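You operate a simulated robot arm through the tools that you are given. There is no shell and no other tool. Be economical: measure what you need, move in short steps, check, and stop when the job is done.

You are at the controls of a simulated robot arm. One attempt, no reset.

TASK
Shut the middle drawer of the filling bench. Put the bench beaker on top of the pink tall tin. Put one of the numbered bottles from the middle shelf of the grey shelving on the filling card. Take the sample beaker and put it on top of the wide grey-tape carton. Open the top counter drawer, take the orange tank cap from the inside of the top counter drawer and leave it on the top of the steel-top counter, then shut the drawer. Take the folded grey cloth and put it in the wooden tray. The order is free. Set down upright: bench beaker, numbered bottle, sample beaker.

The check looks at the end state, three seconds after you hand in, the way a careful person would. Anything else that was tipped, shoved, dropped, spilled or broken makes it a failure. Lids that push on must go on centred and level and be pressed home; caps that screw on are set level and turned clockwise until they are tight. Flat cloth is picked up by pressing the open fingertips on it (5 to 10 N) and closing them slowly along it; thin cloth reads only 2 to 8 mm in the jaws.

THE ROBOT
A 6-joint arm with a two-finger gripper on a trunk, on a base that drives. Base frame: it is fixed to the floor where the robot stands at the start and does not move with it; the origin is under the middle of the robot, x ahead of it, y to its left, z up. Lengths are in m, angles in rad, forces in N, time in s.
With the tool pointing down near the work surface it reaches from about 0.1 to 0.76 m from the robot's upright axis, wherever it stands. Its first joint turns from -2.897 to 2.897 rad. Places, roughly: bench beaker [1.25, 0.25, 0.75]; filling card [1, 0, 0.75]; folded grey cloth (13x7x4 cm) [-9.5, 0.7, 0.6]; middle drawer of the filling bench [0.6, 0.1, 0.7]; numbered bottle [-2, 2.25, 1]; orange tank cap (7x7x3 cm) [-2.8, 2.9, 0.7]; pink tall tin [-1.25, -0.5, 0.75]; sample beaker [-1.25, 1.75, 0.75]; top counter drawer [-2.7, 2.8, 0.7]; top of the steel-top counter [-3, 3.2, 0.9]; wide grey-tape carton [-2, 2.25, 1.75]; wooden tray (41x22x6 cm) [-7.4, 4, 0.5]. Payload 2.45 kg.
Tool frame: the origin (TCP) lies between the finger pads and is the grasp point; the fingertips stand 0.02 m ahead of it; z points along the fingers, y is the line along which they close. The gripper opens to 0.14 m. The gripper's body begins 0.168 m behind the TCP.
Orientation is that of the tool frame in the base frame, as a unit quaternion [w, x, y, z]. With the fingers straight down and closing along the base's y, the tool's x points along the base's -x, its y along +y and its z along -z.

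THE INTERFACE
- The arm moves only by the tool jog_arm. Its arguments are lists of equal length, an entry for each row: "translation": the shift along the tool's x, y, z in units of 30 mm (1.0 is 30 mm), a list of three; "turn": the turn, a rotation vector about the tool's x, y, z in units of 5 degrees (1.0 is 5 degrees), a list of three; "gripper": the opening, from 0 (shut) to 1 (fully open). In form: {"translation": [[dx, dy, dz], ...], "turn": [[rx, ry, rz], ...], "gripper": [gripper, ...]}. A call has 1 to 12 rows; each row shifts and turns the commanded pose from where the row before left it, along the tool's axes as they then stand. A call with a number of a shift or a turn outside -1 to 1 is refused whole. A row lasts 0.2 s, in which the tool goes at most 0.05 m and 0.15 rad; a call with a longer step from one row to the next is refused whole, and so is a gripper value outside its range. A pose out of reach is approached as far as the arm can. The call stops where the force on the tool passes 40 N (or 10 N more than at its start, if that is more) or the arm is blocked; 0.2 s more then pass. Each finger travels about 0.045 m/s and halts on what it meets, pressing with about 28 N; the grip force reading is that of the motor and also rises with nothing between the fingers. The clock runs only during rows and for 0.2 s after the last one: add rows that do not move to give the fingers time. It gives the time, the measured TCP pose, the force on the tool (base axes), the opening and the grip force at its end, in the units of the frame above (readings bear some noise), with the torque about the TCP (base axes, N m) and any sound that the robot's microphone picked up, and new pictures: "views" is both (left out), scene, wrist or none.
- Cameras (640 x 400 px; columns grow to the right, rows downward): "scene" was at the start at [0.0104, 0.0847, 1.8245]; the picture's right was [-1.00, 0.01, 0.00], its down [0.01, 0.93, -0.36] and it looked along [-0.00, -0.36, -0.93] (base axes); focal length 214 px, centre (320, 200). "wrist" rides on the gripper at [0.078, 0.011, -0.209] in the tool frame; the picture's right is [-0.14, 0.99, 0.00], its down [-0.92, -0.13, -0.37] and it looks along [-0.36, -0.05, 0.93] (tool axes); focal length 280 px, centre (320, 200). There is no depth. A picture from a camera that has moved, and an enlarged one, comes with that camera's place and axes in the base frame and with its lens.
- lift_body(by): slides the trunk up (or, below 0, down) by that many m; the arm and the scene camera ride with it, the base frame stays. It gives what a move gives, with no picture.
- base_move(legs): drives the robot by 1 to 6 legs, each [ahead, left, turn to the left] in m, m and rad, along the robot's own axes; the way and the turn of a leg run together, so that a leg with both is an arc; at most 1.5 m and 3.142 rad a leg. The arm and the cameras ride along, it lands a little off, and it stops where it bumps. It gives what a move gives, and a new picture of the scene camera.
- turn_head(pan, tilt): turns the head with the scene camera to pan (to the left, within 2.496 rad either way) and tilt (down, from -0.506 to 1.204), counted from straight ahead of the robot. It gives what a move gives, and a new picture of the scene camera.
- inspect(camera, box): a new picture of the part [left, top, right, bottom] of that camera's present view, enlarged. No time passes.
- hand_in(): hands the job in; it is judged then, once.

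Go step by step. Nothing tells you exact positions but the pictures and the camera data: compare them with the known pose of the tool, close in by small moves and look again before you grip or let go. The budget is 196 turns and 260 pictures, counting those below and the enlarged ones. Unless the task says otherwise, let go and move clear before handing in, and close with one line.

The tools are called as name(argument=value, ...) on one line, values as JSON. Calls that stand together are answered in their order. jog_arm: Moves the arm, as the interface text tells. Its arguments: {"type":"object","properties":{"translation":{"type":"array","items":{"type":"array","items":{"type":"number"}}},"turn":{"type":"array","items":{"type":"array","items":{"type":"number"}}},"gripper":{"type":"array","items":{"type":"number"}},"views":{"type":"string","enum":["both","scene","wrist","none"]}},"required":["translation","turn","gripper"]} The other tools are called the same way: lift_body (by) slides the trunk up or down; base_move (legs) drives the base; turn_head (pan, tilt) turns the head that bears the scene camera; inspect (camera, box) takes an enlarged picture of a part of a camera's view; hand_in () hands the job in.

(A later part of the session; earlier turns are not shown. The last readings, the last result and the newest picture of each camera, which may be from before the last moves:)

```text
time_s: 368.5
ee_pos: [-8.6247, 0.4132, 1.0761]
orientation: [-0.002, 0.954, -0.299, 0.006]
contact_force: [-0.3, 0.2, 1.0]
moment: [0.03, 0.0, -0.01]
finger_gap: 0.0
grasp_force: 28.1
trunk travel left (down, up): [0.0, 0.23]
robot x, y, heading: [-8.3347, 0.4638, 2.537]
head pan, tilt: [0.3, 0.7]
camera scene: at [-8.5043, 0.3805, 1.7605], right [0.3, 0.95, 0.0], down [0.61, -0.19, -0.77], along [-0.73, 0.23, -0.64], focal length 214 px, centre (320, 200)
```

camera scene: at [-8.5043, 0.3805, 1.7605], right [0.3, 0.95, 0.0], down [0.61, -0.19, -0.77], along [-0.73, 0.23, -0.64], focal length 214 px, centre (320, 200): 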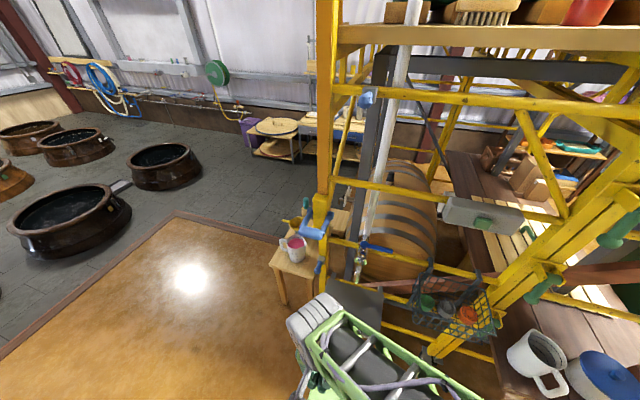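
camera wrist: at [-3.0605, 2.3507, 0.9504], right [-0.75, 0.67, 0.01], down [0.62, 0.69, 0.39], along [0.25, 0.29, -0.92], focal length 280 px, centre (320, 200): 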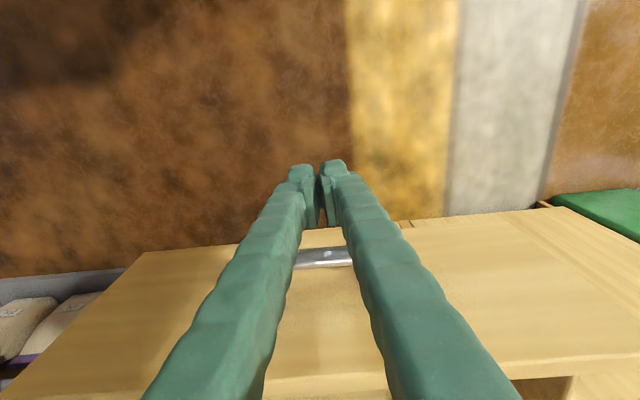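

inspect(camera="scene", box=[250, 180, 400, 300])

inspect(camera="wrist", box=[0, 0, 640, 400])

```text
3.33 times, centred on (325, 240) of scene
camera zoom: at [-8.5043, 0.3805, 1.7605], right [0.3, 0.95, 0.0], down [0.61, -0.19, -0.77], along [-0.73, 0.23, -0.64], focal length 715 px, centre (303, 67)
```

zoom: 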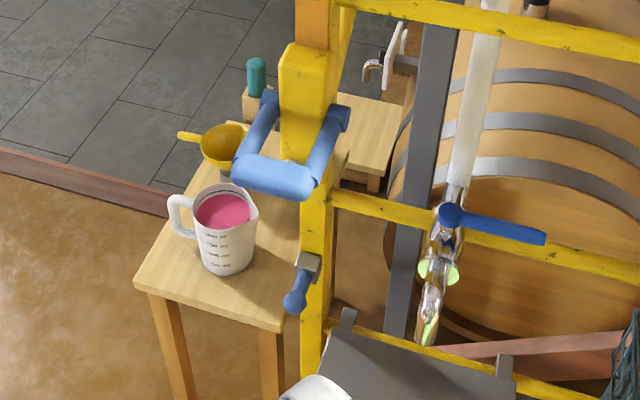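

```text
1.00 times, centred on (320, 200) of wrist (not enlarged: the box is as wide or as high as the picture)
camera zoom: at [-8.5685, 0.3615, 1.2856], right [-0.68, -0.73, -0.01], down [-0.69, 0.63, 0.36], along [-0.26, 0.25, -0.93], focal length 280 px, centre (320, 200)
```

zoom: 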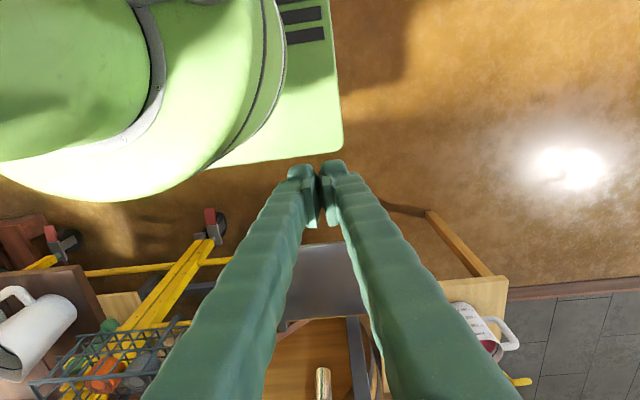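

base_move(legs=[[0, 0.6, 0]])

turn_head(pan=-0.1, tilt=0.8)

inspect(camera="scene", box=[260, 120, 420, 250])

```text
time_s: 374.2
ee_pos: [-8.964, -0.0706, 1.0755]
orientation: [0.0, 0.953, -0.302, 0.007]
contact_force: [-0.1, -0.1, 0.0]
moment: [0.0, 0.02, 0.02]
finger_gap: 0.0
grasp_force: 27.9
trunk travel left (down, up): [0.0, 0.23]
robot x, y, heading: [-8.6715, -0.0204, 2.533]
head pan, tilt: [0.3, 0.7]
camera scene: at [-8.8439, -0.105, 1.7604], right [0.31, 0.95, 0.0], down [0.61, -0.2, -0.76], along [-0.73, 0.23, -0.64], focal length 214 px, centre (320, 200)
```

scene: 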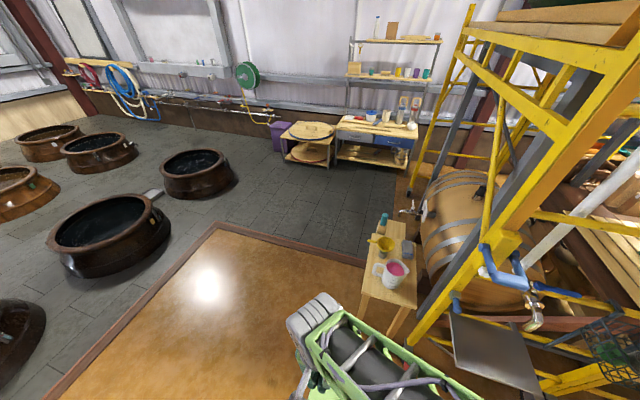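

```text
time_s: 375.0
ee_pos: [-8.9637, -0.0705, 1.0763]
orientation: [-0.001, 0.954, -0.301, 0.007]
contact_force: [0.4, 1.0, 0.0]
moment: [0.0, 0.01, -0.01]
finger_gap: 0.0
grasp_force: 28.3
trunk travel left (down, up): [0.0, 0.23]
robot x, y, heading: [-8.6725, -0.0222, 2.528]
head pan, tilt: [-0.099, 0.799]
camera scene: at [-8.8241, -0.0783, 1.7522], right [0.65, 0.76, 0.0], down [0.54, -0.47, -0.7], along [-0.53, 0.45, -0.72], focal length 214 px, centre (320, 200)
```

scene: 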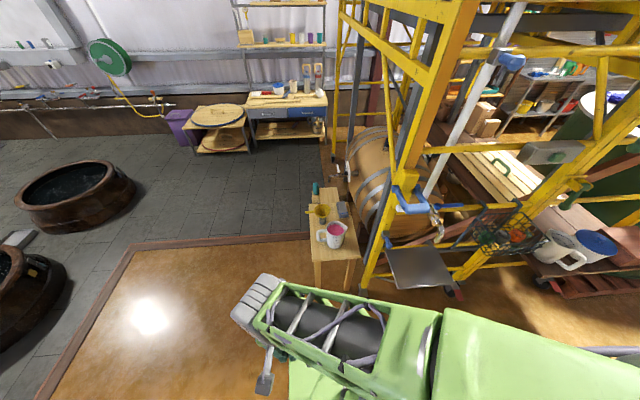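

```text
3.08 times, centred on (340, 185) of scene
camera zoom: at [-8.8241, -0.0783, 1.7522], right [0.65, 0.76, 0.0], down [0.54, -0.47, -0.7], along [-0.53, 0.45, -0.72], focal length 660 px, centre (258, 246)
```

zoom: 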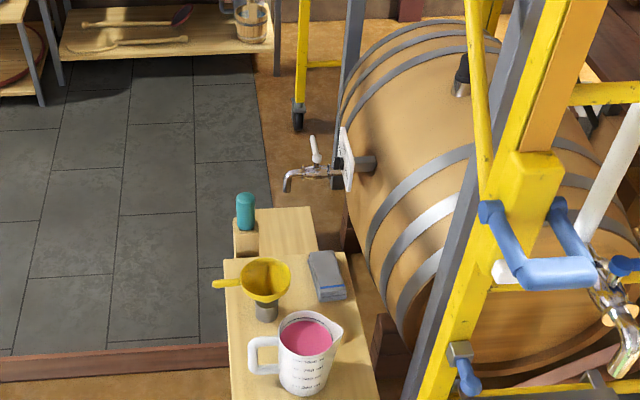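

The grey cloth lies on the small stool, at about (-9.49, 0.69), beside a jug and a funnel. I'll go round to the free side and face it.

base_move(legs=[[0, 0.62, 0], [0.4, 0, 0], [0, 0, -1.551], [0, 0.5, 0]])

turn_head(pan=0, tilt=0.8)

```text
time_s: 391.3
ee_pos: [-9.8294, 0.2614, 1.0762]
orientation: [-0.004, -0.473, 0.881, -0.005]
contact_force: [-0.5, 0.2, 0.4]
moment: [-0.06, -0.02, -0.02]
finger_gap: 0.0
grasp_force: 28.2
trunk travel left (down, up): [0.0, 0.23]
robot x, y, heading: [-9.7758, -0.0246, 0.982]
head pan, tilt: [-0.099, 0.799]
camera scene: at [-9.8336, 0.1221, 1.7522], right [0.78, -0.63, 0.0], down [-0.45, -0.56, -0.7], along [0.44, 0.54, -0.72], focal length 214 px, centre (320, 200)
```

scene: 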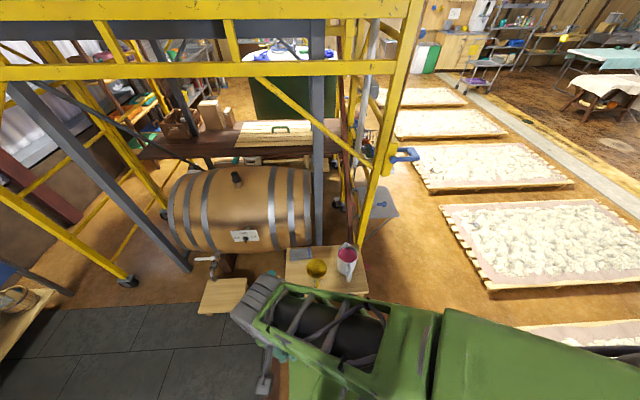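

```text
time_s: 391.9
ee_pos: [-9.8306, 0.2597, 1.0758]
orientation: [-0.005, -0.473, 0.881, -0.005]
contact_force: [-0.5, -0.5, 0.6]
moment: [-0.01, 0.01, -0.02]
finger_gap: 0.0003
grasp_force: 28.0
trunk travel left (down, up): [0.0, 0.23]
robot x, y, heading: [-9.7725, -0.0254, 0.988]
head pan, tilt: [0.0, 0.799]
camera scene: at [-9.84, 0.1268, 1.7522], right [0.83, -0.55, 0.0], down [-0.4, -0.6, -0.7], along [0.38, 0.58, -0.72], focal length 214 px, centre (320, 200)
```

scene: 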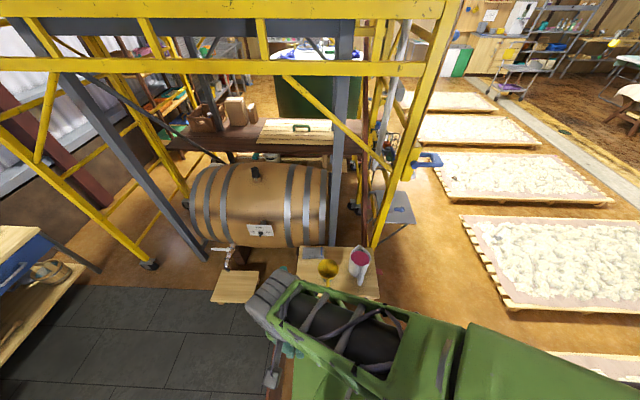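

inspect(camera="scene", box=[200, 200, 420, 340])

inspect(camera="wrist", box=[0, 0, 640, 400])

```text
2.86 times, centred on (310, 270) of scene
camera zoom: at [-9.84, 0.1268, 1.7522], right [0.83, -0.55, 0.0], down [-0.4, -0.6, -0.7], along [0.38, 0.58, -0.72], focal length 613 px, centre (349, 0)
```

zoom: 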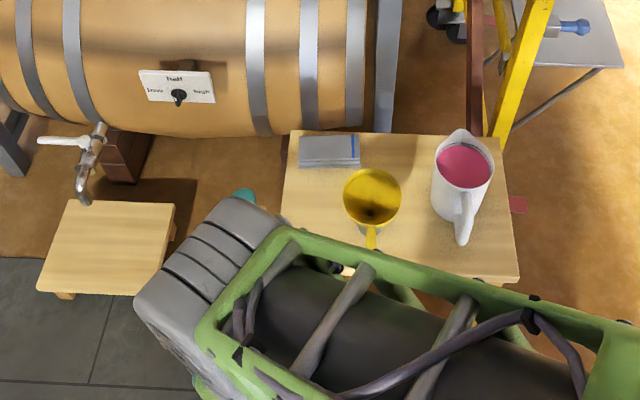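

```text
1.00 times, centred on (320, 200) of wrist (not enlarged: the box is as wide or as high as the picture)
camera zoom: at [-9.8814, 0.2042, 1.2856], right [-0.75, 0.66, -0.01], down [0.62, 0.7, 0.36], along [0.24, 0.26, -0.93], focal length 280 px, centre (320, 200)
```

zoom: 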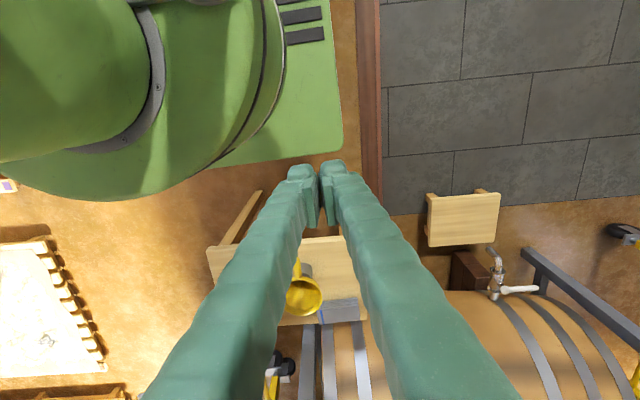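

base_move(legs=[[0.1, 0, 0]])

jog_arm(translation=[[-1, 0, 0.2], [-1, 0, 0.2], [-1, 0, 0.2], [-1, 0, 0.2], [-1, 0, 0.2], [-1, 0, 0.2], [-1, 0, 0.2], [-1, 0, 0.2], [-1, 0, 0.2], [-1, 0, 0.2], [-1, 0, 0.2], [0, 0, 0]], turn=[[0, 0, 0], [0, 0, 0], [0, 0, 0], [0, 0, 0], [0, 0, 0], [0, 0, 0], [0, 0, 0], [0, 0, 0], [0, 0, 0], [0, 0, 0], [0, 0, 0], [0, 0, 0]], gripper=[0, 0.2, 0.5, 0.8, 1, 1, 1, 1, 1, 1, 1, 1], views="wrist")

```text
time_s: 393.1
ee_pos: [-9.7759, 0.3432, 1.0747]
orientation: [-0.004, -0.473, 0.881, -0.005]
contact_force: [0.4, -0.4, -0.3]
moment: [-0.04, 0.01, -0.02]
finger_gap: 0.0
grasp_force: 27.9
trunk travel left (down, up): [0.0, 0.23]
robot x, y, heading: [-9.7213, 0.0573, 0.987]
head pan, tilt: [0.0, 0.799]
camera scene: at [-9.7851, 0.2097, 1.7521], right [0.83, -0.55, 0.0], down [-0.4, -0.6, -0.7], along [0.38, 0.58, -0.72], focal length 214 px, centre (320, 200)
```

scene: 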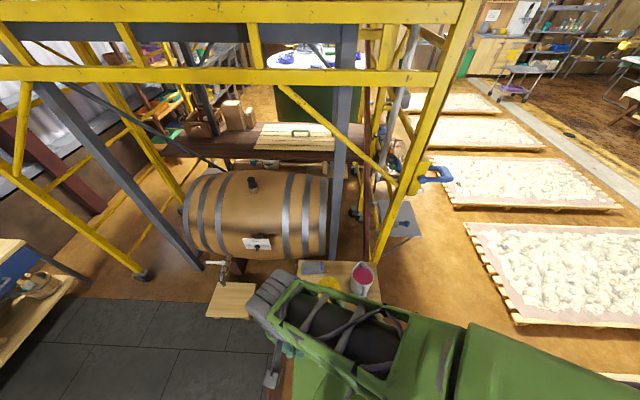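

```text
time_s: 395.7
ee_pos: [-9.5942, 0.6169, 1.004]
orientation: [-0.004, -0.472, 0.881, -0.005]
contact_force: [0.5, 0.3, -0.5]
moment: [-0.02, 0.0, 0.02]
finger_gap: 0.1402
grasp_force: 0.1
trunk travel left (down, up): [0.0, 0.23]
robot x, y, heading: [-9.7215, 0.0547, 0.986]
head pan, tilt: [0.0, 0.799]
camera wrist: at [-9.645, 0.5608, 1.2139], right [-0.75, 0.66, -0.01], down [0.62, 0.7, 0.36], along [0.24, 0.26, -0.93], focal length 280 px, centre (320, 200)
```

wrist: 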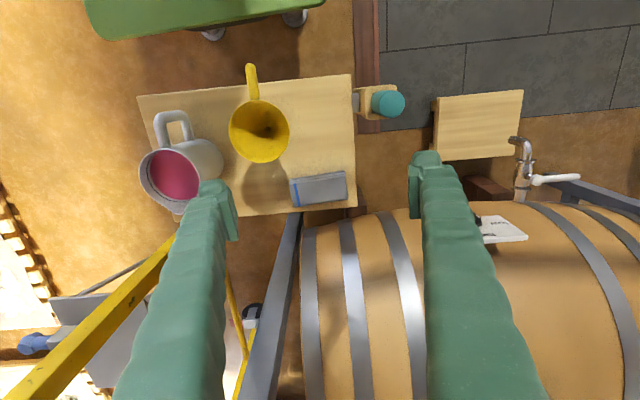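

jog_arm(translation=[[-1, -0.17, 0], [-1, -0.17, 0], [-1, -0.17, 0], [-1, -0.17, 0], [-0.1, 0, 1], [0, 0, 1], [0, 0, 1], [0, 0, 1], [0, 0, 1], [0, 0, 1], [0, 0, 0]], turn=[[0, 0, 0], [0, 0, 0], [0, 0, 0], [0, 0, 0], [0, 0, 0], [0, 0, 0], [0, 0, 0], [0, 0, 0], [0, 0, 0], [0, 0, 0], [0, 0, 0]], gripper=[1, 1, 1, 1, 1, 1, 1, 1, 1, 1, 1], views="wrist")

```text
time_s: 398.1
ee_pos: [-9.509, 0.706, 0.8247]
orientation: [-0.004, -0.473, 0.881, -0.005]
contact_force: [-0.5, 1.0, 0.5]
moment: [-0.04, 0.0, 0.02]
finger_gap: 0.1401
grasp_force: 0.0
trunk travel left (down, up): [0.0, 0.23]
robot x, y, heading: [-9.7213, 0.0586, 0.985]
head pan, tilt: [0.0, 0.799]
camera wrist: at [-9.5602, 0.6486, 1.034], right [-0.75, 0.66, -0.01], down [0.62, 0.7, 0.36], along [0.24, 0.27, -0.93], focal length 280 px, centre (320, 200)
```

wrist: 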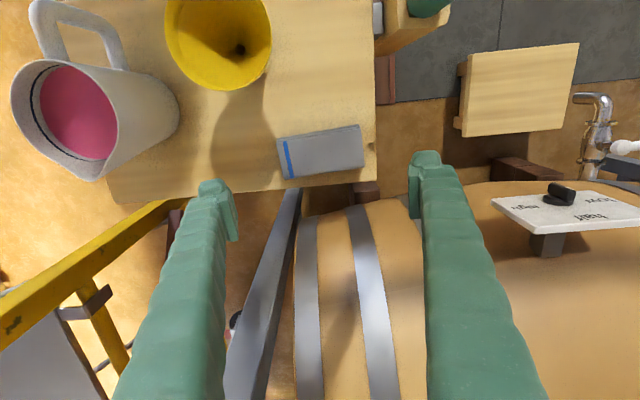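

jog_arm(translation=[[-0.35, 0, 0.9], [0, 0, 1], [0, 0, 1], [0, 0, 1], [0, 0, 1], [0, 0, 0.9], [0, 0, 0]], turn=[[0, 0, 0], [0, 0, 0], [0, 0, 0], [0, 0, 0], [0, 0, 0], [0, 0, 0], [0, 0, 0]], gripper=[1, 1, 1, 1, 1, 1, 1], views="wrist")

inspect(camera="wrist", box=[200, 110, 460, 270])

```text
time_s: 399.7
ee_pos: [-9.504, 0.7119, 0.6505]
orientation: [-0.004, -0.473, 0.881, -0.005]
contact_force: [0.4, 0.2, -0.6]
moment: [-0.04, -0.05, -0.01]
finger_gap: 0.1399
grasp_force: 0.0
trunk travel left (down, up): [0.0, 0.23]
robot x, y, heading: [-9.7208, 0.0565, 0.987]
head pan, tilt: [0.0, 0.799]
camera wrist: at [-9.5561, 0.656, 0.8588], right [-0.75, 0.66, -0.01], down [0.62, 0.7, 0.36], along [0.24, 0.26, -0.93], focal length 280 px, centre (320, 200)
```

wrist: 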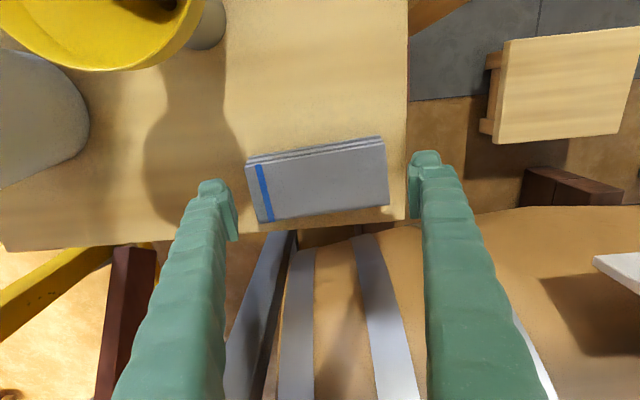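

```text
2.46 times, centred on (330, 190) of wrist
camera zoom: at [-9.5561, 0.656, 0.8588], right [-0.75, 0.66, -0.01], down [0.62, 0.7, 0.36], along [0.24, 0.26, -0.93], focal length 690 px, centre (295, 225)
```

zoom: 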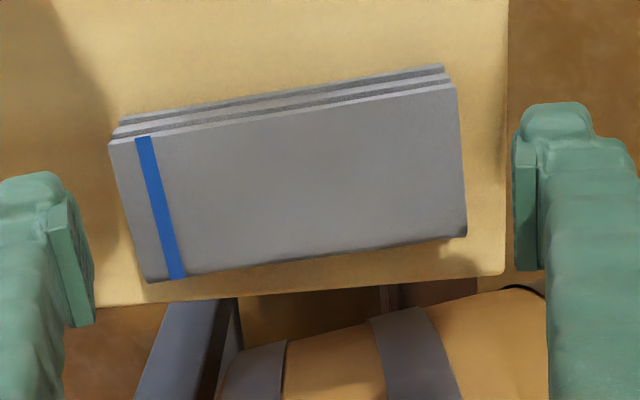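

jog_arm(translation=[[-0.08, -0.08, 0.4], [0, 0, 0.4], [0, 0, 0.4], [0, 0, 0.3], [0, 0, 0]], turn=[[0, 0, -0.36], [0, 0, 0], [0, 0, 0], [0, 0, 0], [0, 0, 0]], gripper=[1, 1, 1, 1, 1], views="none")

inspect(camera="wrist", box=[200, 110, 460, 270])

```text
time_s: 400.9
ee_pos: [-9.4998, 0.7111, 0.6034]
orientation: [-0.005, -0.487, 0.873, -0.005]
contact_force: [0.1, -0.2, -0.2]
moment: [0.03, 0.02, 0.03]
finger_gap: 0.1401
grasp_force: 0.1
trunk travel left (down, up): [0.0, 0.23]
robot x, y, heading: [-9.7191, 0.0568, 0.986]
head pan, tilt: [0.0, 0.799]
```

```text
2.46 times, centred on (330, 190) of wrist
camera zoom: at [-9.5502, 0.6542, 0.814], right [-0.77, 0.64, -0.01], down [0.59, 0.72, 0.36], along [0.23, 0.27, -0.93], focal length 690 px, centre (295, 225)
```

zoom: 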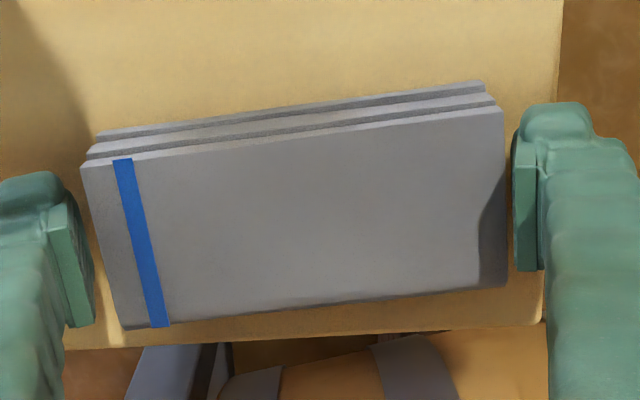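

jog_arm(translation=[[0, 0, 0.2], [0, 0, 0.2], [0, 0, 0]], turn=[[0, 0, 0], [0, 0, 0], [0, 0, 0]], gripper=[1, 1, 1], views="none")

jog_arm(translation=[[0, 0, 0], [0, 0, 0], [0, 0, 0], [0, 0, 0], [0, 0, 0], [0, 0, 0]], turn=[[0, 0, 0], [0, 0, 0], [0, 0, 0], [0, 0, 0], [0, 0, 0], [0, 0, 0]], gripper=[0.95, 0.88, 0.8, 0.75, 0.7, 0.7], views="wrist")

```text
time_s: 401.7
ee_pos: [-9.5005, 0.7134, 0.5952]
orientation: [-0.002, -0.487, 0.873, -0.004]
contact_force: [-3.6, 0.6, 13.1]
moment: [0.09, 0.21, -0.11]
finger_gap: 0.1403
grasp_force: 0.2
trunk travel left (down, up): [0.0, 0.23]
robot x, y, heading: [-9.7212, 0.0552, 0.992]
head pan, tilt: [0.0, 0.799]
```

```text
time_s: 403.1
ee_pos: [-9.5006, 0.7141, 0.5947]
orientation: [-0.003, -0.487, 0.874, -0.004]
contact_force: [-3.8, 7.7, 18.6]
moment: [0.21, -0.06, 0.07]
finger_gap: 0.139
grasp_force: 28.1
trunk travel left (down, up): [0.0, 0.23]
robot x, y, heading: [-9.7167, 0.0591, 0.985]
head pan, tilt: [0.0, 0.799]
camera wrist: at [-9.55, 0.6549, 0.8043], right [-0.77, 0.64, 0.0], down [0.59, 0.72, 0.36], along [0.23, 0.27, -0.93], focal length 280 px, centre (320, 200)
```

wrist: 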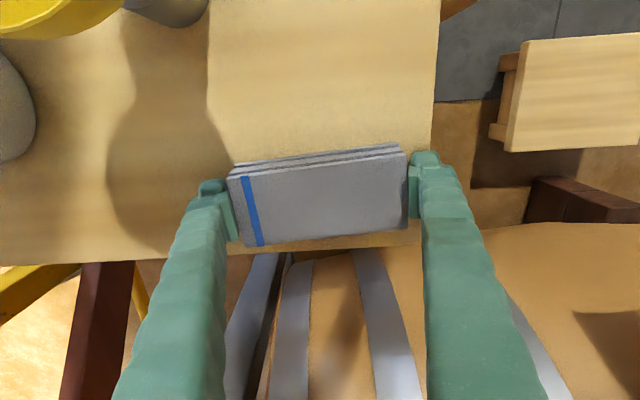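

jog_arm(translation=[[0, 0, -0.4], [0, 0, -0.6], [0, 0, -1], [0, 0, -1], [0, 0, -1], [0, 0, -1], [0, 0, -1], [0, 0, -1], [0, 0, -1], [0, 0, -1], [0, 0, -1], [0, 0, 0]], turn=[[0, 0, 0], [0, 0, 0], [0, 0, 0], [0, 0, 0], [0, 0, 0], [0, 0, 0], [0, 0, 0], [0, 0, 0], [0, 0, 0], [0, 0, 0], [0, 0, 0], [0, 0, 0]], gripper=[0.7, 0.7, 0.7, 0.7, 0.7, 0.7, 0.7, 0.7, 0.7, 0.7, 0.7, 0.7], views="wrist")

```text
time_s: 405.7
ee_pos: [-9.5012, 0.7155, 0.8928]
orientation: [-0.004, -0.487, 0.874, -0.005]
contact_force: [-0.3, 0.6, -0.8]
moment: [0.0, -0.03, -0.02]
finger_gap: 0.1389
grasp_force: 28.0
trunk travel left (down, up): [0.0, 0.23]
robot x, y, heading: [-9.721, 0.0583, 0.989]
head pan, tilt: [0.0, 0.799]
camera wrist: at [-9.5488, 0.6573, 1.1026], right [-0.77, 0.64, -0.01], down [0.59, 0.72, 0.36], along [0.23, 0.27, -0.93], focal length 280 px, centre (320, 200)
```

wrist: 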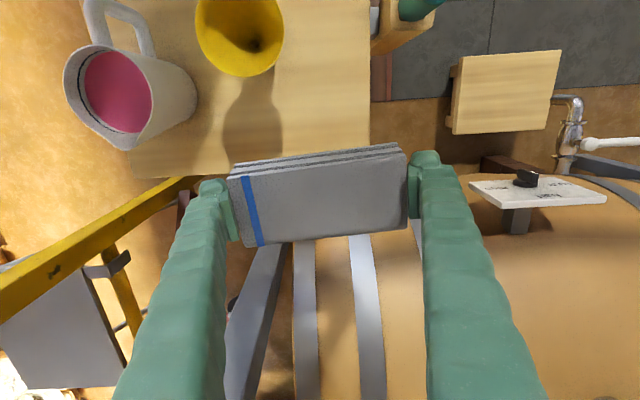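

The cloth is held. I'll tuck it in and drive back toward the tool cart that carries the wooden tray.

jog_arm(translation=[[0, 0, -1], [0.5, 0, -1], [1, 0, -0.8], [1, 0, -0.8], [1, 0, -0.8], [1, 0, -0.8], [1, 0, 0], [1, 0, 0], [1, 0, 0], [1, 0, 0], [1, 0, 0], [1, 0, 0]], turn=[[0, 0, 0], [0, 0, 0], [0, 0, 0], [0, 0, 0], [0, 0, 0], [0, 0, 0], [0, 0, 0], [0, 0, 0], [0, 0, 0], [0, 0, 0], [0, 0, 0], [0, 0, 0]], gripper=[0.7, 0.7, 0.7, 0.7, 0.7, 0.7, 0.7, 0.7, 0.7, 0.7, 0.7, 0.7], views="none")

base_move(legs=[[-0.1, 0, 0], [0, -0.52, 0], [0, 0, 1.56], [-0.4, 0, 0], [0, -0.9, 0]])

base_move(legs=[[0, -1.45, 0]])

```text
time_s: 408.3
ee_pos: [-9.6639, 0.4509, 1.0525]
orientation: [-0.004, -0.487, 0.874, -0.004]
contact_force: [0.6, -0.4, -0.4]
moment: [0.06, 0.01, -0.01]
finger_gap: 0.1386
grasp_force: 28.3
trunk travel left (down, up): [0.0, 0.23]
robot x, y, heading: [-9.7192, 0.0567, 0.985]
head pan, tilt: [0.0, 0.799]
```

```text
time_s: 427.9
ee_pos: [-8.9072, 0.2761, 1.0518]
orientation: [0.0, 0.961, -0.276, 0.006]
contact_force: [0.9, 0.7, 0.2]
moment: [0.03, -0.01, 0.01]
finger_gap: 0.1363
grasp_force: 27.8
trunk travel left (down, up): [0.0, 0.23]
robot x, y, heading: [-8.5105, 0.2212, 2.558]
head pan, tilt: [0.0, 0.799]
camera scene: at [-8.6635, 0.1532, 1.7522], right [0.56, 0.83, 0.0], down [0.6, -0.4, -0.7], along [-0.58, 0.39, -0.72], focal length 214 px, centre (320, 200)
```

scene: 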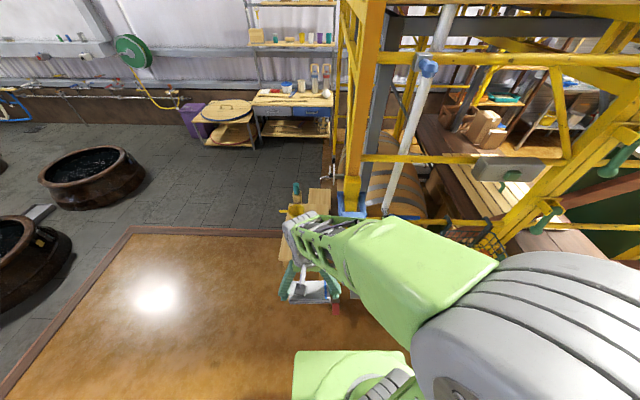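

```text
time_s: 440.8
ee_pos: [-8.1066, 1.4796, 1.0525]
orientation: [0.0, 0.962, -0.272, 0.007]
contact_force: [0.4, 0.0, -0.3]
moment: [-0.05, 0.0, 0.0]
finger_gap: 0.1351
grasp_force: 27.9
trunk travel left (down, up): [0.0, 0.23]
robot x, y, heading: [-7.7094, 1.4246, 2.562]
head pan, tilt: [0.0, 0.799]
camera scene: at [-7.8627, 1.3593, 1.7522], right [0.55, 0.84, 0.0], down [0.6, -0.39, -0.7], along [-0.58, 0.38, -0.72], focal length 214 px, centre (320, 200)
```

scene: 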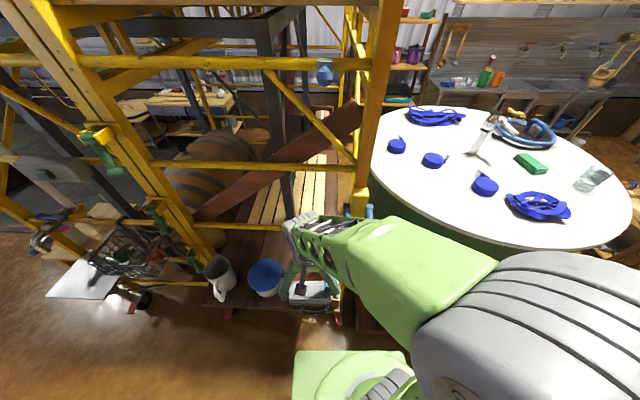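

base_move(legs=[[-0.04, 0, -0.01], [0, -1.5, 0]])

turn_head(pan=-0.4, tilt=0.6)

```text
time_s: 454.5
ee_pos: [-7.2431, 2.6959, 1.051]
orientation: [0.0, 0.961, -0.277, 0.006]
contact_force: [0.7, -0.2, -0.9]
moment: [0.02, 0.02, 0.0]
finger_gap: 0.1334
grasp_force: 28.4
trunk travel left (down, up): [0.0, 0.23]
robot x, y, heading: [-6.8417, 2.6377, 2.552]
head pan, tilt: [0.0, 0.799]
camera scene: at [-7.0002, 2.5733, 1.7522], right [0.56, 0.83, 0.0], down [0.59, -0.4, -0.7], along [-0.58, 0.39, -0.72], focal length 214 px, centre (320, 200)
```

scene: 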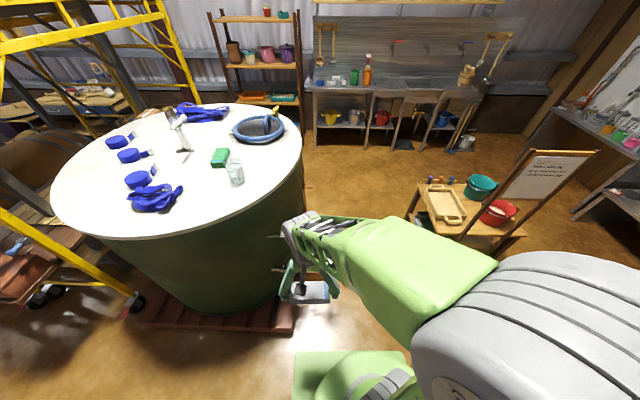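

```text
time_s: 455.3
ee_pos: [-7.2431, 2.6956, 1.0512]
orientation: [0.0, 0.961, -0.278, 0.006]
contact_force: [0.4, -0.2, -1.0]
moment: [-0.01, 0.0, 0.03]
finger_gap: 0.1334
grasp_force: 28.3
trunk travel left (down, up): [0.0, 0.23]
robot x, y, heading: [-6.8468, 2.6401, 2.551]
head pan, tilt: [-0.4, 0.6]
camera scene: at [-6.9817, 2.6022, 1.769], right [0.84, 0.55, 0.0], down [0.31, -0.47, -0.82], along [-0.45, 0.69, -0.57], focal length 214 px, centre (320, 200)
```

scene: 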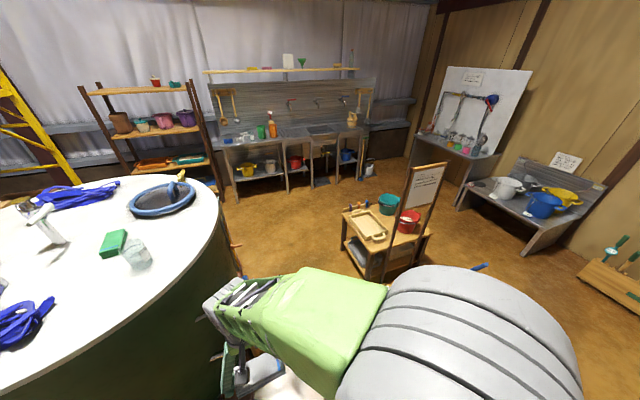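

base_move(legs=[[0, -0.43, 0], [0.58, 0, 0]])

turn_head(pan=-0.6, tilt=0.9)

inspect(camera="wrist", box=[0, 0, 640, 400])

```text
time_s: 462.6
ee_pos: [-7.4852, 3.3861, 1.052]
orientation: [-0.001, 0.961, -0.278, 0.007]
contact_force: [-0.4, -0.9, -1.5]
moment: [-0.01, -0.02, -0.01]
finger_gap: 0.1326
grasp_force: 28.1
trunk travel left (down, up): [0.0, 0.23]
robot x, y, heading: [-7.0859, 3.329, 2.554]
head pan, tilt: [-0.4, 0.6]
camera scene: at [-7.2248, 3.2918, 1.769], right [0.84, 0.55, 0.0], down [0.31, -0.47, -0.82], along [-0.45, 0.69, -0.57], focal length 214 px, centre (320, 200)
```

scene: 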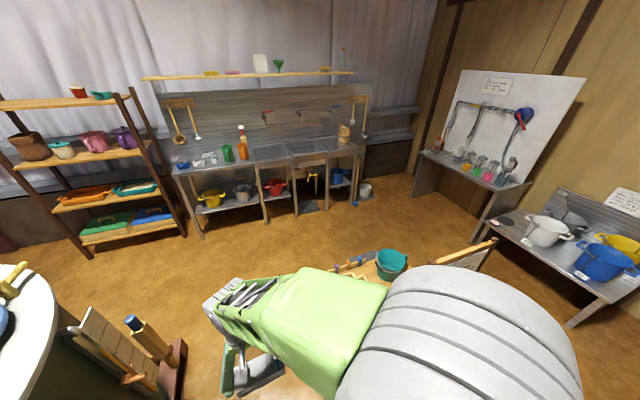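

```text
time_s: 463.4
ee_pos: [-7.4857, 3.386, 1.0521]
orientation: [0.0, 0.961, -0.277, 0.007]
contact_force: [-0.3, 0.0, -1.0]
moment: [0.01, 0.02, 0.04]
finger_gap: 0.1328
grasp_force: 27.3
trunk travel left (down, up): [0.0, 0.23]
robot x, y, heading: [-7.0909, 3.3283, 2.546]
head pan, tilt: [-0.6, 0.901]
camera scene: at [-7.204, 3.2877, 1.7443], right [0.93, 0.37, 0.0], down [0.29, -0.73, -0.62], along [-0.23, 0.58, -0.78], focal length 214 px, centre (320, 200)
```

scene: 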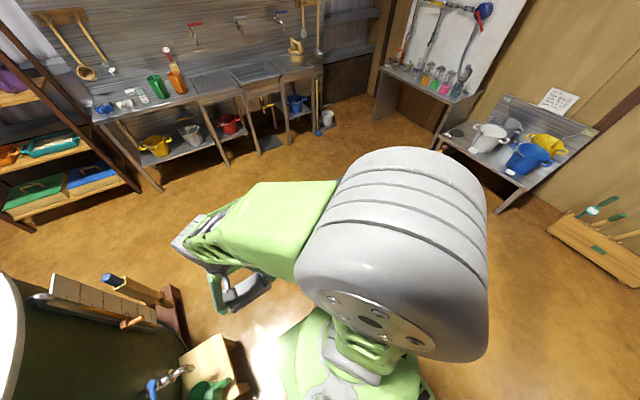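

```text
1.00 times, centred on (320, 200) of wrist (not enlarged: the box is as wide or as high as the picture)
camera zoom: at [-7.4274, 3.336, 1.2621], right [-0.65, -0.76, -0.01], down [-0.71, 0.6, 0.36], along [-0.27, 0.24, -0.93], focal length 280 px, centre (320, 200)
```

zoom: 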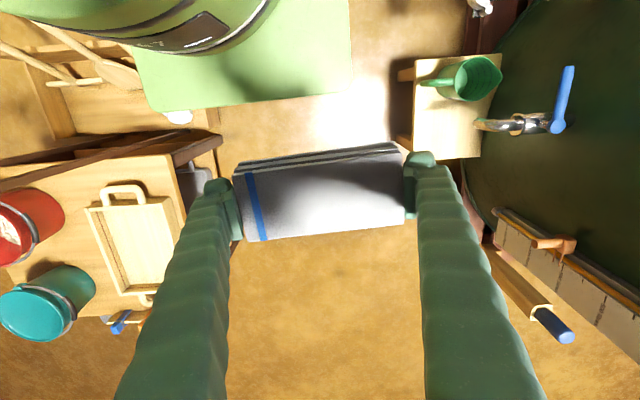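

The sign post stands between me and the tray from this side, and the floor behind the cart is open. I'll go round the cart on the wall side and reach the tray from behind it.

base_move(legs=[[-0.5, 0, 0], [0, -1.42, 0], [1.0, 0, 0], [0.95, 0, 0]])

turn_head(pan=1.3, tilt=0.7)

```text
time_s: 488.0
ee_pos: [-7.8454, 5.4137, 1.0513]
orientation: [-0.001, 0.957, -0.289, 0.006]
contact_force: [0.1, -0.5, -0.6]
moment: [-0.03, 0.05, 0.02]
finger_gap: 0.1298
grasp_force: 27.9
trunk travel left (down, up): [0.0, 0.23]
robot x, y, heading: [-7.4493, 5.3457, 2.532]
head pan, tilt: [-0.6, 0.901]
camera scene: at [-7.5655, 5.3088, 1.7443], right [0.94, 0.35, 0.0], down [0.27, -0.73, -0.62], along [-0.22, 0.58, -0.78], focal length 214 px, centre (320, 200)
```

scene: 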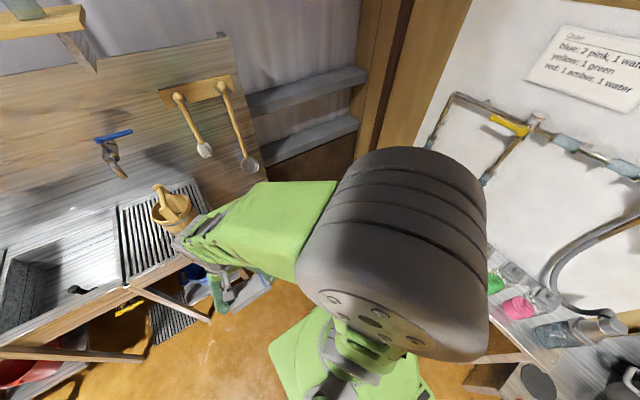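

```text
time_s: 489.8
ee_pos: [-7.845, 5.413, 1.0519]
orientation: [0.0, 0.958, -0.288, 0.006]
contact_force: [0.4, 0.8, -0.7]
moment: [-0.03, 0.02, -0.04]
finger_gap: 0.1299
grasp_force: 27.9
trunk travel left (down, up): [0.0, 0.23]
robot x, y, heading: [-7.446, 5.3477, 2.523]
head pan, tilt: [1.3, 0.7]
camera scene: at [-7.6049, 5.1842, 1.7604], right [-0.63, 0.77, 0.0], down [0.5, 0.41, -0.76], along [-0.59, -0.48, -0.64], focal length 214 px, centre (320, 200)
```

scene: 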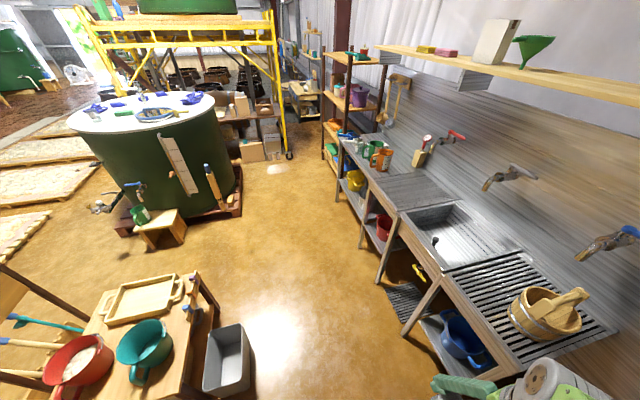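

base_move(legs=[[0, 0, 1.596], [0, -0.09, 0], [1.2, 0, 0]])

turn_head(pan=1.2, tilt=0.9)

```text
time_s: 501.0
ee_pos: [-8.1926, 3.9436, 1.0514]
orientation: [-0.005, 0.859, 0.511, 0.004]
contact_force: [-0.9, 0.9, -0.7]
moment: [0.02, -0.02, -0.01]
finger_gap: 0.1295
grasp_force: 28.2
trunk travel left (down, up): [0.0, 0.23]
robot x, y, heading: [-8.1609, 4.3384, -2.099]
head pan, tilt: [1.3, 0.7]
camera scene: at [-7.9851, 4.2023, 1.7604], right [-0.72, -0.7, 0.0], down [-0.45, 0.46, -0.76], along [0.53, -0.55, -0.64], focal length 214 px, centre (320, 200)
```

scene: 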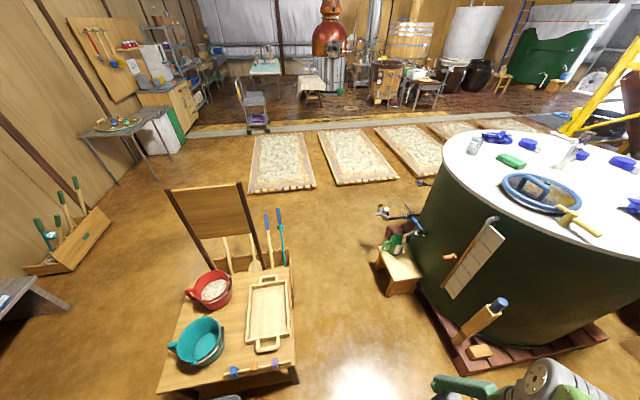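

```text
time_s: 501.8
ee_pos: [-8.194, 3.9444, 1.0521]
orientation: [-0.005, 0.859, 0.511, 0.005]
contact_force: [0.0, 0.6, -0.4]
moment: [-0.02, -0.02, 0.0]
finger_gap: 0.1293
grasp_force: 28.1
trunk travel left (down, up): [0.0, 0.23]
robot x, y, heading: [-8.1608, 4.3462, -2.098]
head pan, tilt: [1.201, 0.901]
camera scene: at [-7.9972, 4.2043, 1.7443], right [-0.78, -0.62, 0.0], down [-0.49, 0.61, -0.62], along [0.39, -0.49, -0.78], focal length 214 px, centre (320, 200)
```

scene: 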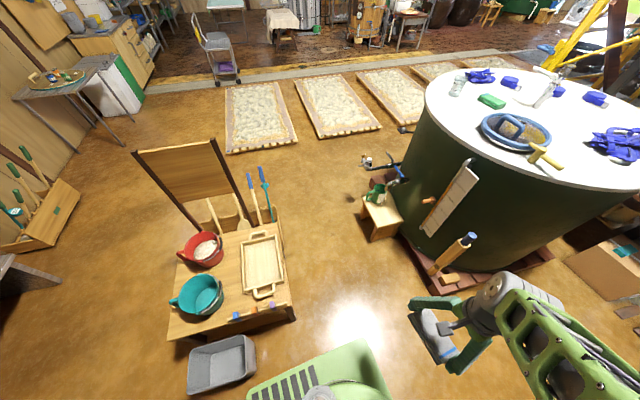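

base_move(legs=[[0.12, 0, 0], [0, 0.12, 0]])

inspect(camera="scene", box=[120, 120, 360, 320])

```text
time_s: 504.3
ee_pos: [-8.1483, 3.7779, 1.0532]
orientation: [-0.004, 0.859, 0.512, 0.004]
contact_force: [-0.2, -0.2, -0.1]
moment: [0.02, 0.03, 0.02]
finger_gap: 0.1292
grasp_force: 27.9
trunk travel left (down, up): [0.0, 0.23]
robot x, y, heading: [-8.1166, 4.1765, -2.094]
head pan, tilt: [1.201, 0.901]
camera scene: at [-7.953, 4.0389, 1.7442], right [-0.78, -0.63, 0.0], down [-0.49, 0.61, -0.62], along [0.39, -0.48, -0.78], focal length 214 px, centre (320, 200)
```

scene: 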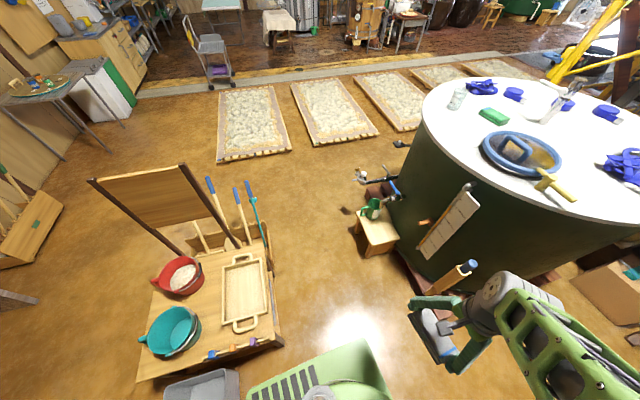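

```text
2.00 times, centred on (240, 220) of scene
camera zoom: at [-7.953, 4.0389, 1.7442], right [-0.78, -0.63, 0.0], down [-0.49, 0.61, -0.62], along [0.39, -0.48, -0.78], focal length 429 px, centre (480, 160)
```

zoom: 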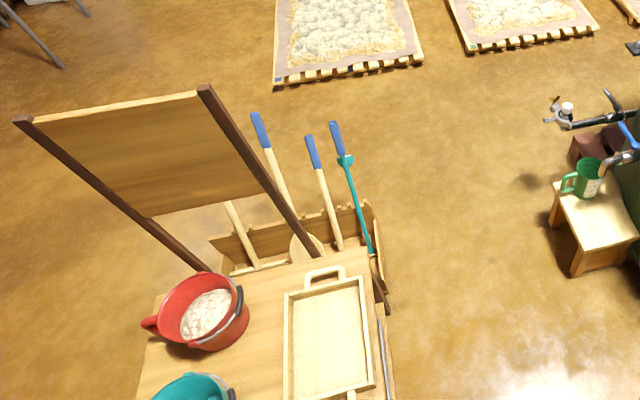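

jog_arm(translation=[[0.99, 0.9, 0], [0.99, 0.9, 0], [0.99, 0.9, 0], [0.99, 0.9, 0], [0.99, 0.9, 0], [0.99, 0.9, 0], [0.99, 0.9, 0], [0.99, 0.9, 0], [0.99, 0.9, 0], [0.99, 0.9, 0], [0.99, 0.9, 0], [0.99, 0.9, 0]], turn=[[0, 0, 0], [0, 0, 0], [0, 0, 0], [0, 0, 0], [0, 0, 0], [0, 0, 0], [0, 0, 0], [0, 0, 0], [0, 0, 0], [0, 0, 0], [0, 0, 0], [0, 0, 0]], gripper=[0.7, 0.7, 0.7, 0.7, 0.7, 0.7, 0.7, 0.7, 0.7, 0.7, 0.7, 0.7], views="none")

jog_arm(translation=[[0.99, 0.9, 0], [0.99, 0.9, 0], [0.99, 0.9, 0], [0.99, 0.9, 0], [0.99, 0.9, 0], [0.99, 0.9, 0], [0, 0, 0]], turn=[[0, 0, 0.8], [0, 0, 0], [0, 0, 0], [0, 0, 0], [0, 0, 0], [0, 0, 0], [0, 0, 0]], gripper=[0.7, 0.7, 0.7, 0.7, 0.7, 0.7, 0.7], views="wrist")

```text
time_s: 506.7
ee_pos: [-7.7749, 3.8427, 1.1178]
orientation: [0.055, 0.901, 0.428, 0.037]
contact_force: [-0.3, 0.3, -0.7]
moment: [0.01, -0.04, 0.01]
finger_gap: 0.129
grasp_force: 28.1
trunk travel left (down, up): [0.0, 0.23]
robot x, y, heading: [-8.1193, 4.1742, -2.094]
head pan, tilt: [1.201, 0.901]
stopped in row 12: the arm was blocked; the commanded pose is now the measured one
```

```text
time_s: 507.5
ee_pos: [-7.7119, 3.7818, 1.2075]
orientation: [0.114, 0.937, 0.323, 0.074]
contact_force: [-0.4, -0.3, -0.8]
moment: [0.02, -0.03, 0.0]
finger_gap: 0.1294
grasp_force: 28.2
trunk travel left (down, up): [0.0, 0.23]
robot x, y, heading: [-8.1155, 4.1773, -2.096]
head pan, tilt: [1.201, 0.901]
stopped in row 3: the arm was blocked; the commanded pose is now the measured one
camera wrist: at [-7.6883, 3.8576, 1.4172], right [0.48, -0.84, 0.25], down [-0.87, -0.41, 0.26], along [-0.12, -0.34, -0.93], focal length 280 px, centre (320, 200)
```

wrist: 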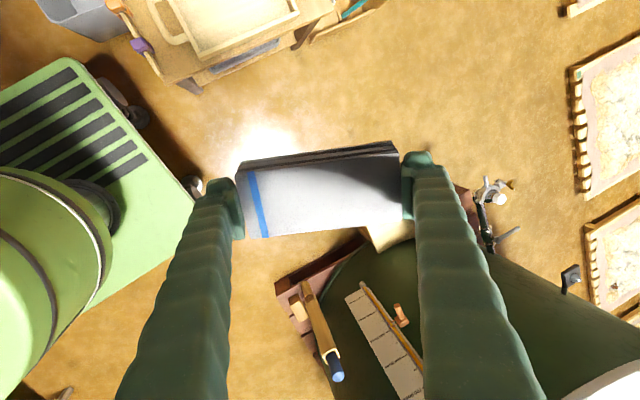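

The arm reached a wrist limit, so I'll rotate the tool the other way round (half a turn) to align the cloth with the tray.

jog_arm(translation=[[0, 0, 0], [0, 0, 0], [0, 0, 0], [0, 0, 0], [0, 0, 0], [0, 0, 0], [0, 0, 0], [0, 0, 0], [0, 0, 0], [0, 0, 0], [0, 0, 0], [0, 0, 0]], turn=[[0, 0, -1], [0, 0, -1], [0, 0, -1], [0, 0, -1], [0, 0, -1], [0, 0, -1], [0, 0, -1], [0, 0, -1], [0, 0, -1], [0, 0, -1], [0, 0, -1], [0, 0, -1]], gripper=[0.7, 0.7, 0.7, 0.7, 0.7, 0.7, 0.7, 0.7, 0.7, 0.7, 0.7, 0.7], views="none")

jog_arm(translation=[[0, 0, 0], [0, 0, 0], [0, 0, 0], [0, 0, 0], [0, 0, 0], [0, 0, 0], [0, 0, 0], [0, 0, 0], [0, 0, 0], [0, 0, 0], [0, 0, 0], [0, 0, 0]], turn=[[0, 0, -1], [0, 0, -1], [0, 0, -1], [0, 0, -1], [0, 0, -1], [0, 0, -1], [0, 0, -1], [0, 0, -1], [0, 0, -1], [0, 0, -1], [0, 0, -1], [0, 0, -1]], gripper=[0.7, 0.7, 0.7, 0.7, 0.7, 0.7, 0.7, 0.7, 0.7, 0.7, 0.7, 0.7], views="none")

jog_arm(translation=[[0, 0, 0], [0, 0, 0], [0, 0, 0], [0, 0, 0], [0, 0, 0], [0, 0, 0], [0, 0, 0], [0, 0, 0], [0, 0, 0], [0, 0, 0], [0, 0, 0], [0, 0, 0]], turn=[[0, 0, -1], [0, 0, -1], [0, 0, -1], [0, 0, -1], [0, 0, -1], [0, 0, -1], [0, 0, -1], [0, 0, -1], [0, 0, -1], [0, 0, -1], [0, 0, -1], [0, 0, -1]], gripper=[0.7, 0.7, 0.7, 0.7, 0.7, 0.7, 0.7, 0.7, 0.7, 0.7, 0.7, 0.7], views="none")

```text
time_s: 510.1
ee_pos: [-7.7111, 3.7834, 1.2052]
orientation: [0.133, 0.649, 0.749, 0.006]
contact_force: [0.7, 0.2, -0.9]
moment: [0.02, -0.04, 0.0]
finger_gap: 0.129
grasp_force: 28.2
trunk travel left (down, up): [0.0, 0.23]
robot x, y, heading: [-8.1207, 4.1756, -2.098]
head pan, tilt: [1.201, 0.901]
```

```text
time_s: 512.7
ee_pos: [-7.7122, 3.7842, 1.2035]
orientation: [0.117, 0.187, 0.974, -0.06]
contact_force: [-1.2, 0.4, -1.3]
moment: [0.01, 0.02, 0.0]
finger_gap: 0.1289
grasp_force: 27.5
trunk travel left (down, up): [0.0, 0.23]
robot x, y, heading: [-8.115, 4.1779, -2.096]
head pan, tilt: [1.201, 0.901]
```

```text
time_s: 515.3
ee_pos: [-7.7129, 3.7844, 1.2027]
orientation: [0.07, -0.325, 0.937, -0.11]
contact_force: [-0.1, -0.5, 0.0]
moment: [-0.02, 0.01, 0.01]
finger_gap: 0.1289
grasp_force: 28.0
trunk travel left (down, up): [0.0, 0.23]
robot x, y, heading: [-8.119, 4.1753, -2.102]
head pan, tilt: [1.201, 0.901]
```

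jog_arm(translation=[[0, 0, 0], [0, 0, 0], [0, 0, 0], [0, 0, 0], [0, 0, 0], [0, 0, 0], [0, 0, 0], [0, 0, 0]], turn=[[-0.97, 0.23, 0], [-0.97, 0.23, 0], [-0.97, 0.23, 0], [0, 0, -1], [0, 0, -1], [0, 0, -1], [0, 0, -1], [0, 0, 0]], gripper=[0.7, 0.7, 0.7, 0.7, 0.7, 0.7, 0.7, 0.7], views="wrist")

```text
time_s: 517.1
ee_pos: [-7.7104, 3.7853, 1.2068]
orientation: [0.002, -0.489, 0.872, -0.003]
contact_force: [0.6, -0.1, -0.3]
moment: [-0.01, -0.01, 0.01]
finger_gap: 0.129
grasp_force: 28.4
trunk travel left (down, up): [0.0, 0.23]
robot x, y, heading: [-8.1153, 4.1744, -2.095]
head pan, tilt: [1.201, 0.901]
camera wrist: at [-7.7617, 3.7254, 1.4159], right [-0.77, 0.63, -0.01], down [0.59, 0.72, 0.37], along [0.24, 0.28, -0.93], focal length 280 px, centre (320, 200)
```

wrist: 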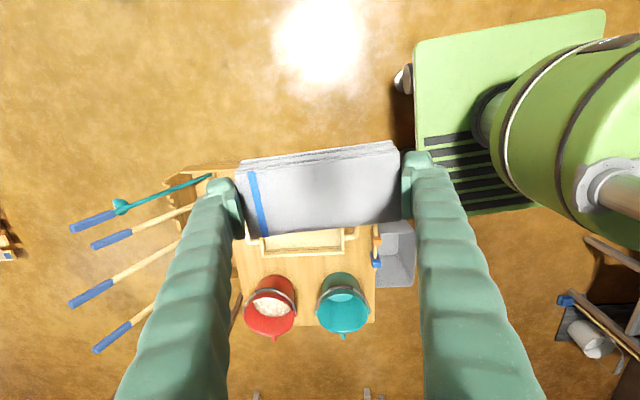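

jog_arm(translation=[[-1, -0.32, 0], [-1, -0.32, 0], [-1, -0.32, 0], [-1, -0.32, 0], [-1, -0.32, 0], [-1, -0.32, 0], [-1, -0.32, 0], [-1, -0.32, 0], [-1, -0.32, 0], [-1, -0.32, 0], [-1, -0.32, 0], [0, 0, 0]], turn=[[0, 0, 0], [0, 0, 0], [0, 0, 0], [0, 0, 0], [0, 0, 0], [0, 0, 0], [0, 0, 0], [0, 0, 0], [0, 0, 0], [0, 0, 0], [0, 0, 0], [0, 0, 0]], gripper=[0.7, 0.7, 0.7, 0.7, 0.7, 0.7, 0.7, 0.7, 0.7, 0.7, 0.7, 0.7], views="wrist")

inspect(camera="scene", box=[120, 130, 380, 350])

```text
time_s: 518.0
ee_pos: [-7.6901, 3.7701, 1.2418]
orientation: [0.016, -0.412, 0.911, -0.03]
contact_force: [-0.2, -0.4, -0.8]
moment: [0.02, 0.0, 0.02]
finger_gap: 0.1289
grasp_force: 27.9
trunk travel left (down, up): [0.0, 0.23]
robot x, y, heading: [-8.1134, 4.1779, -2.095]
head pan, tilt: [1.201, 0.901]
stopped in row 4: the arm was blocked; the commanded pose is now the measured one
camera wrist: at [-7.761, 3.7275, 1.4497], right [-0.65, 0.76, -0.07], down [0.68, 0.62, 0.38], along [0.33, 0.2, -0.92], focal length 280 px, centre (320, 200)
```

wrist: 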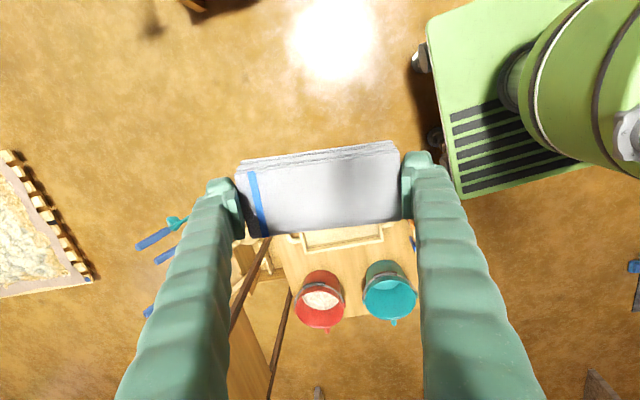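

```text
1.82 times, centred on (250, 240) of scene
camera zoom: at [-7.9536, 4.0389, 1.7443], right [-0.78, -0.63, 0.0], down [-0.49, 0.61, -0.62], along [0.39, -0.48, -0.78], focal length 390 px, centre (447, 127)
```

zoom: 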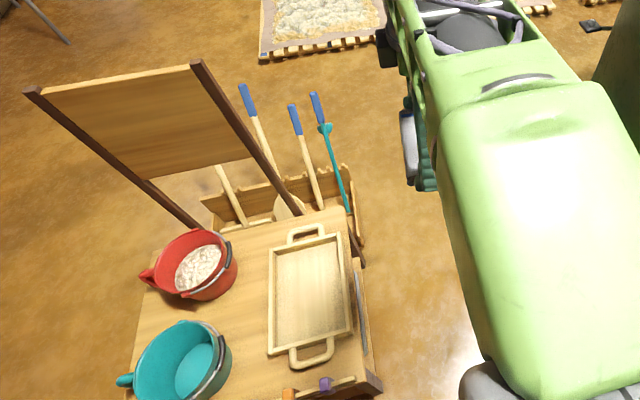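

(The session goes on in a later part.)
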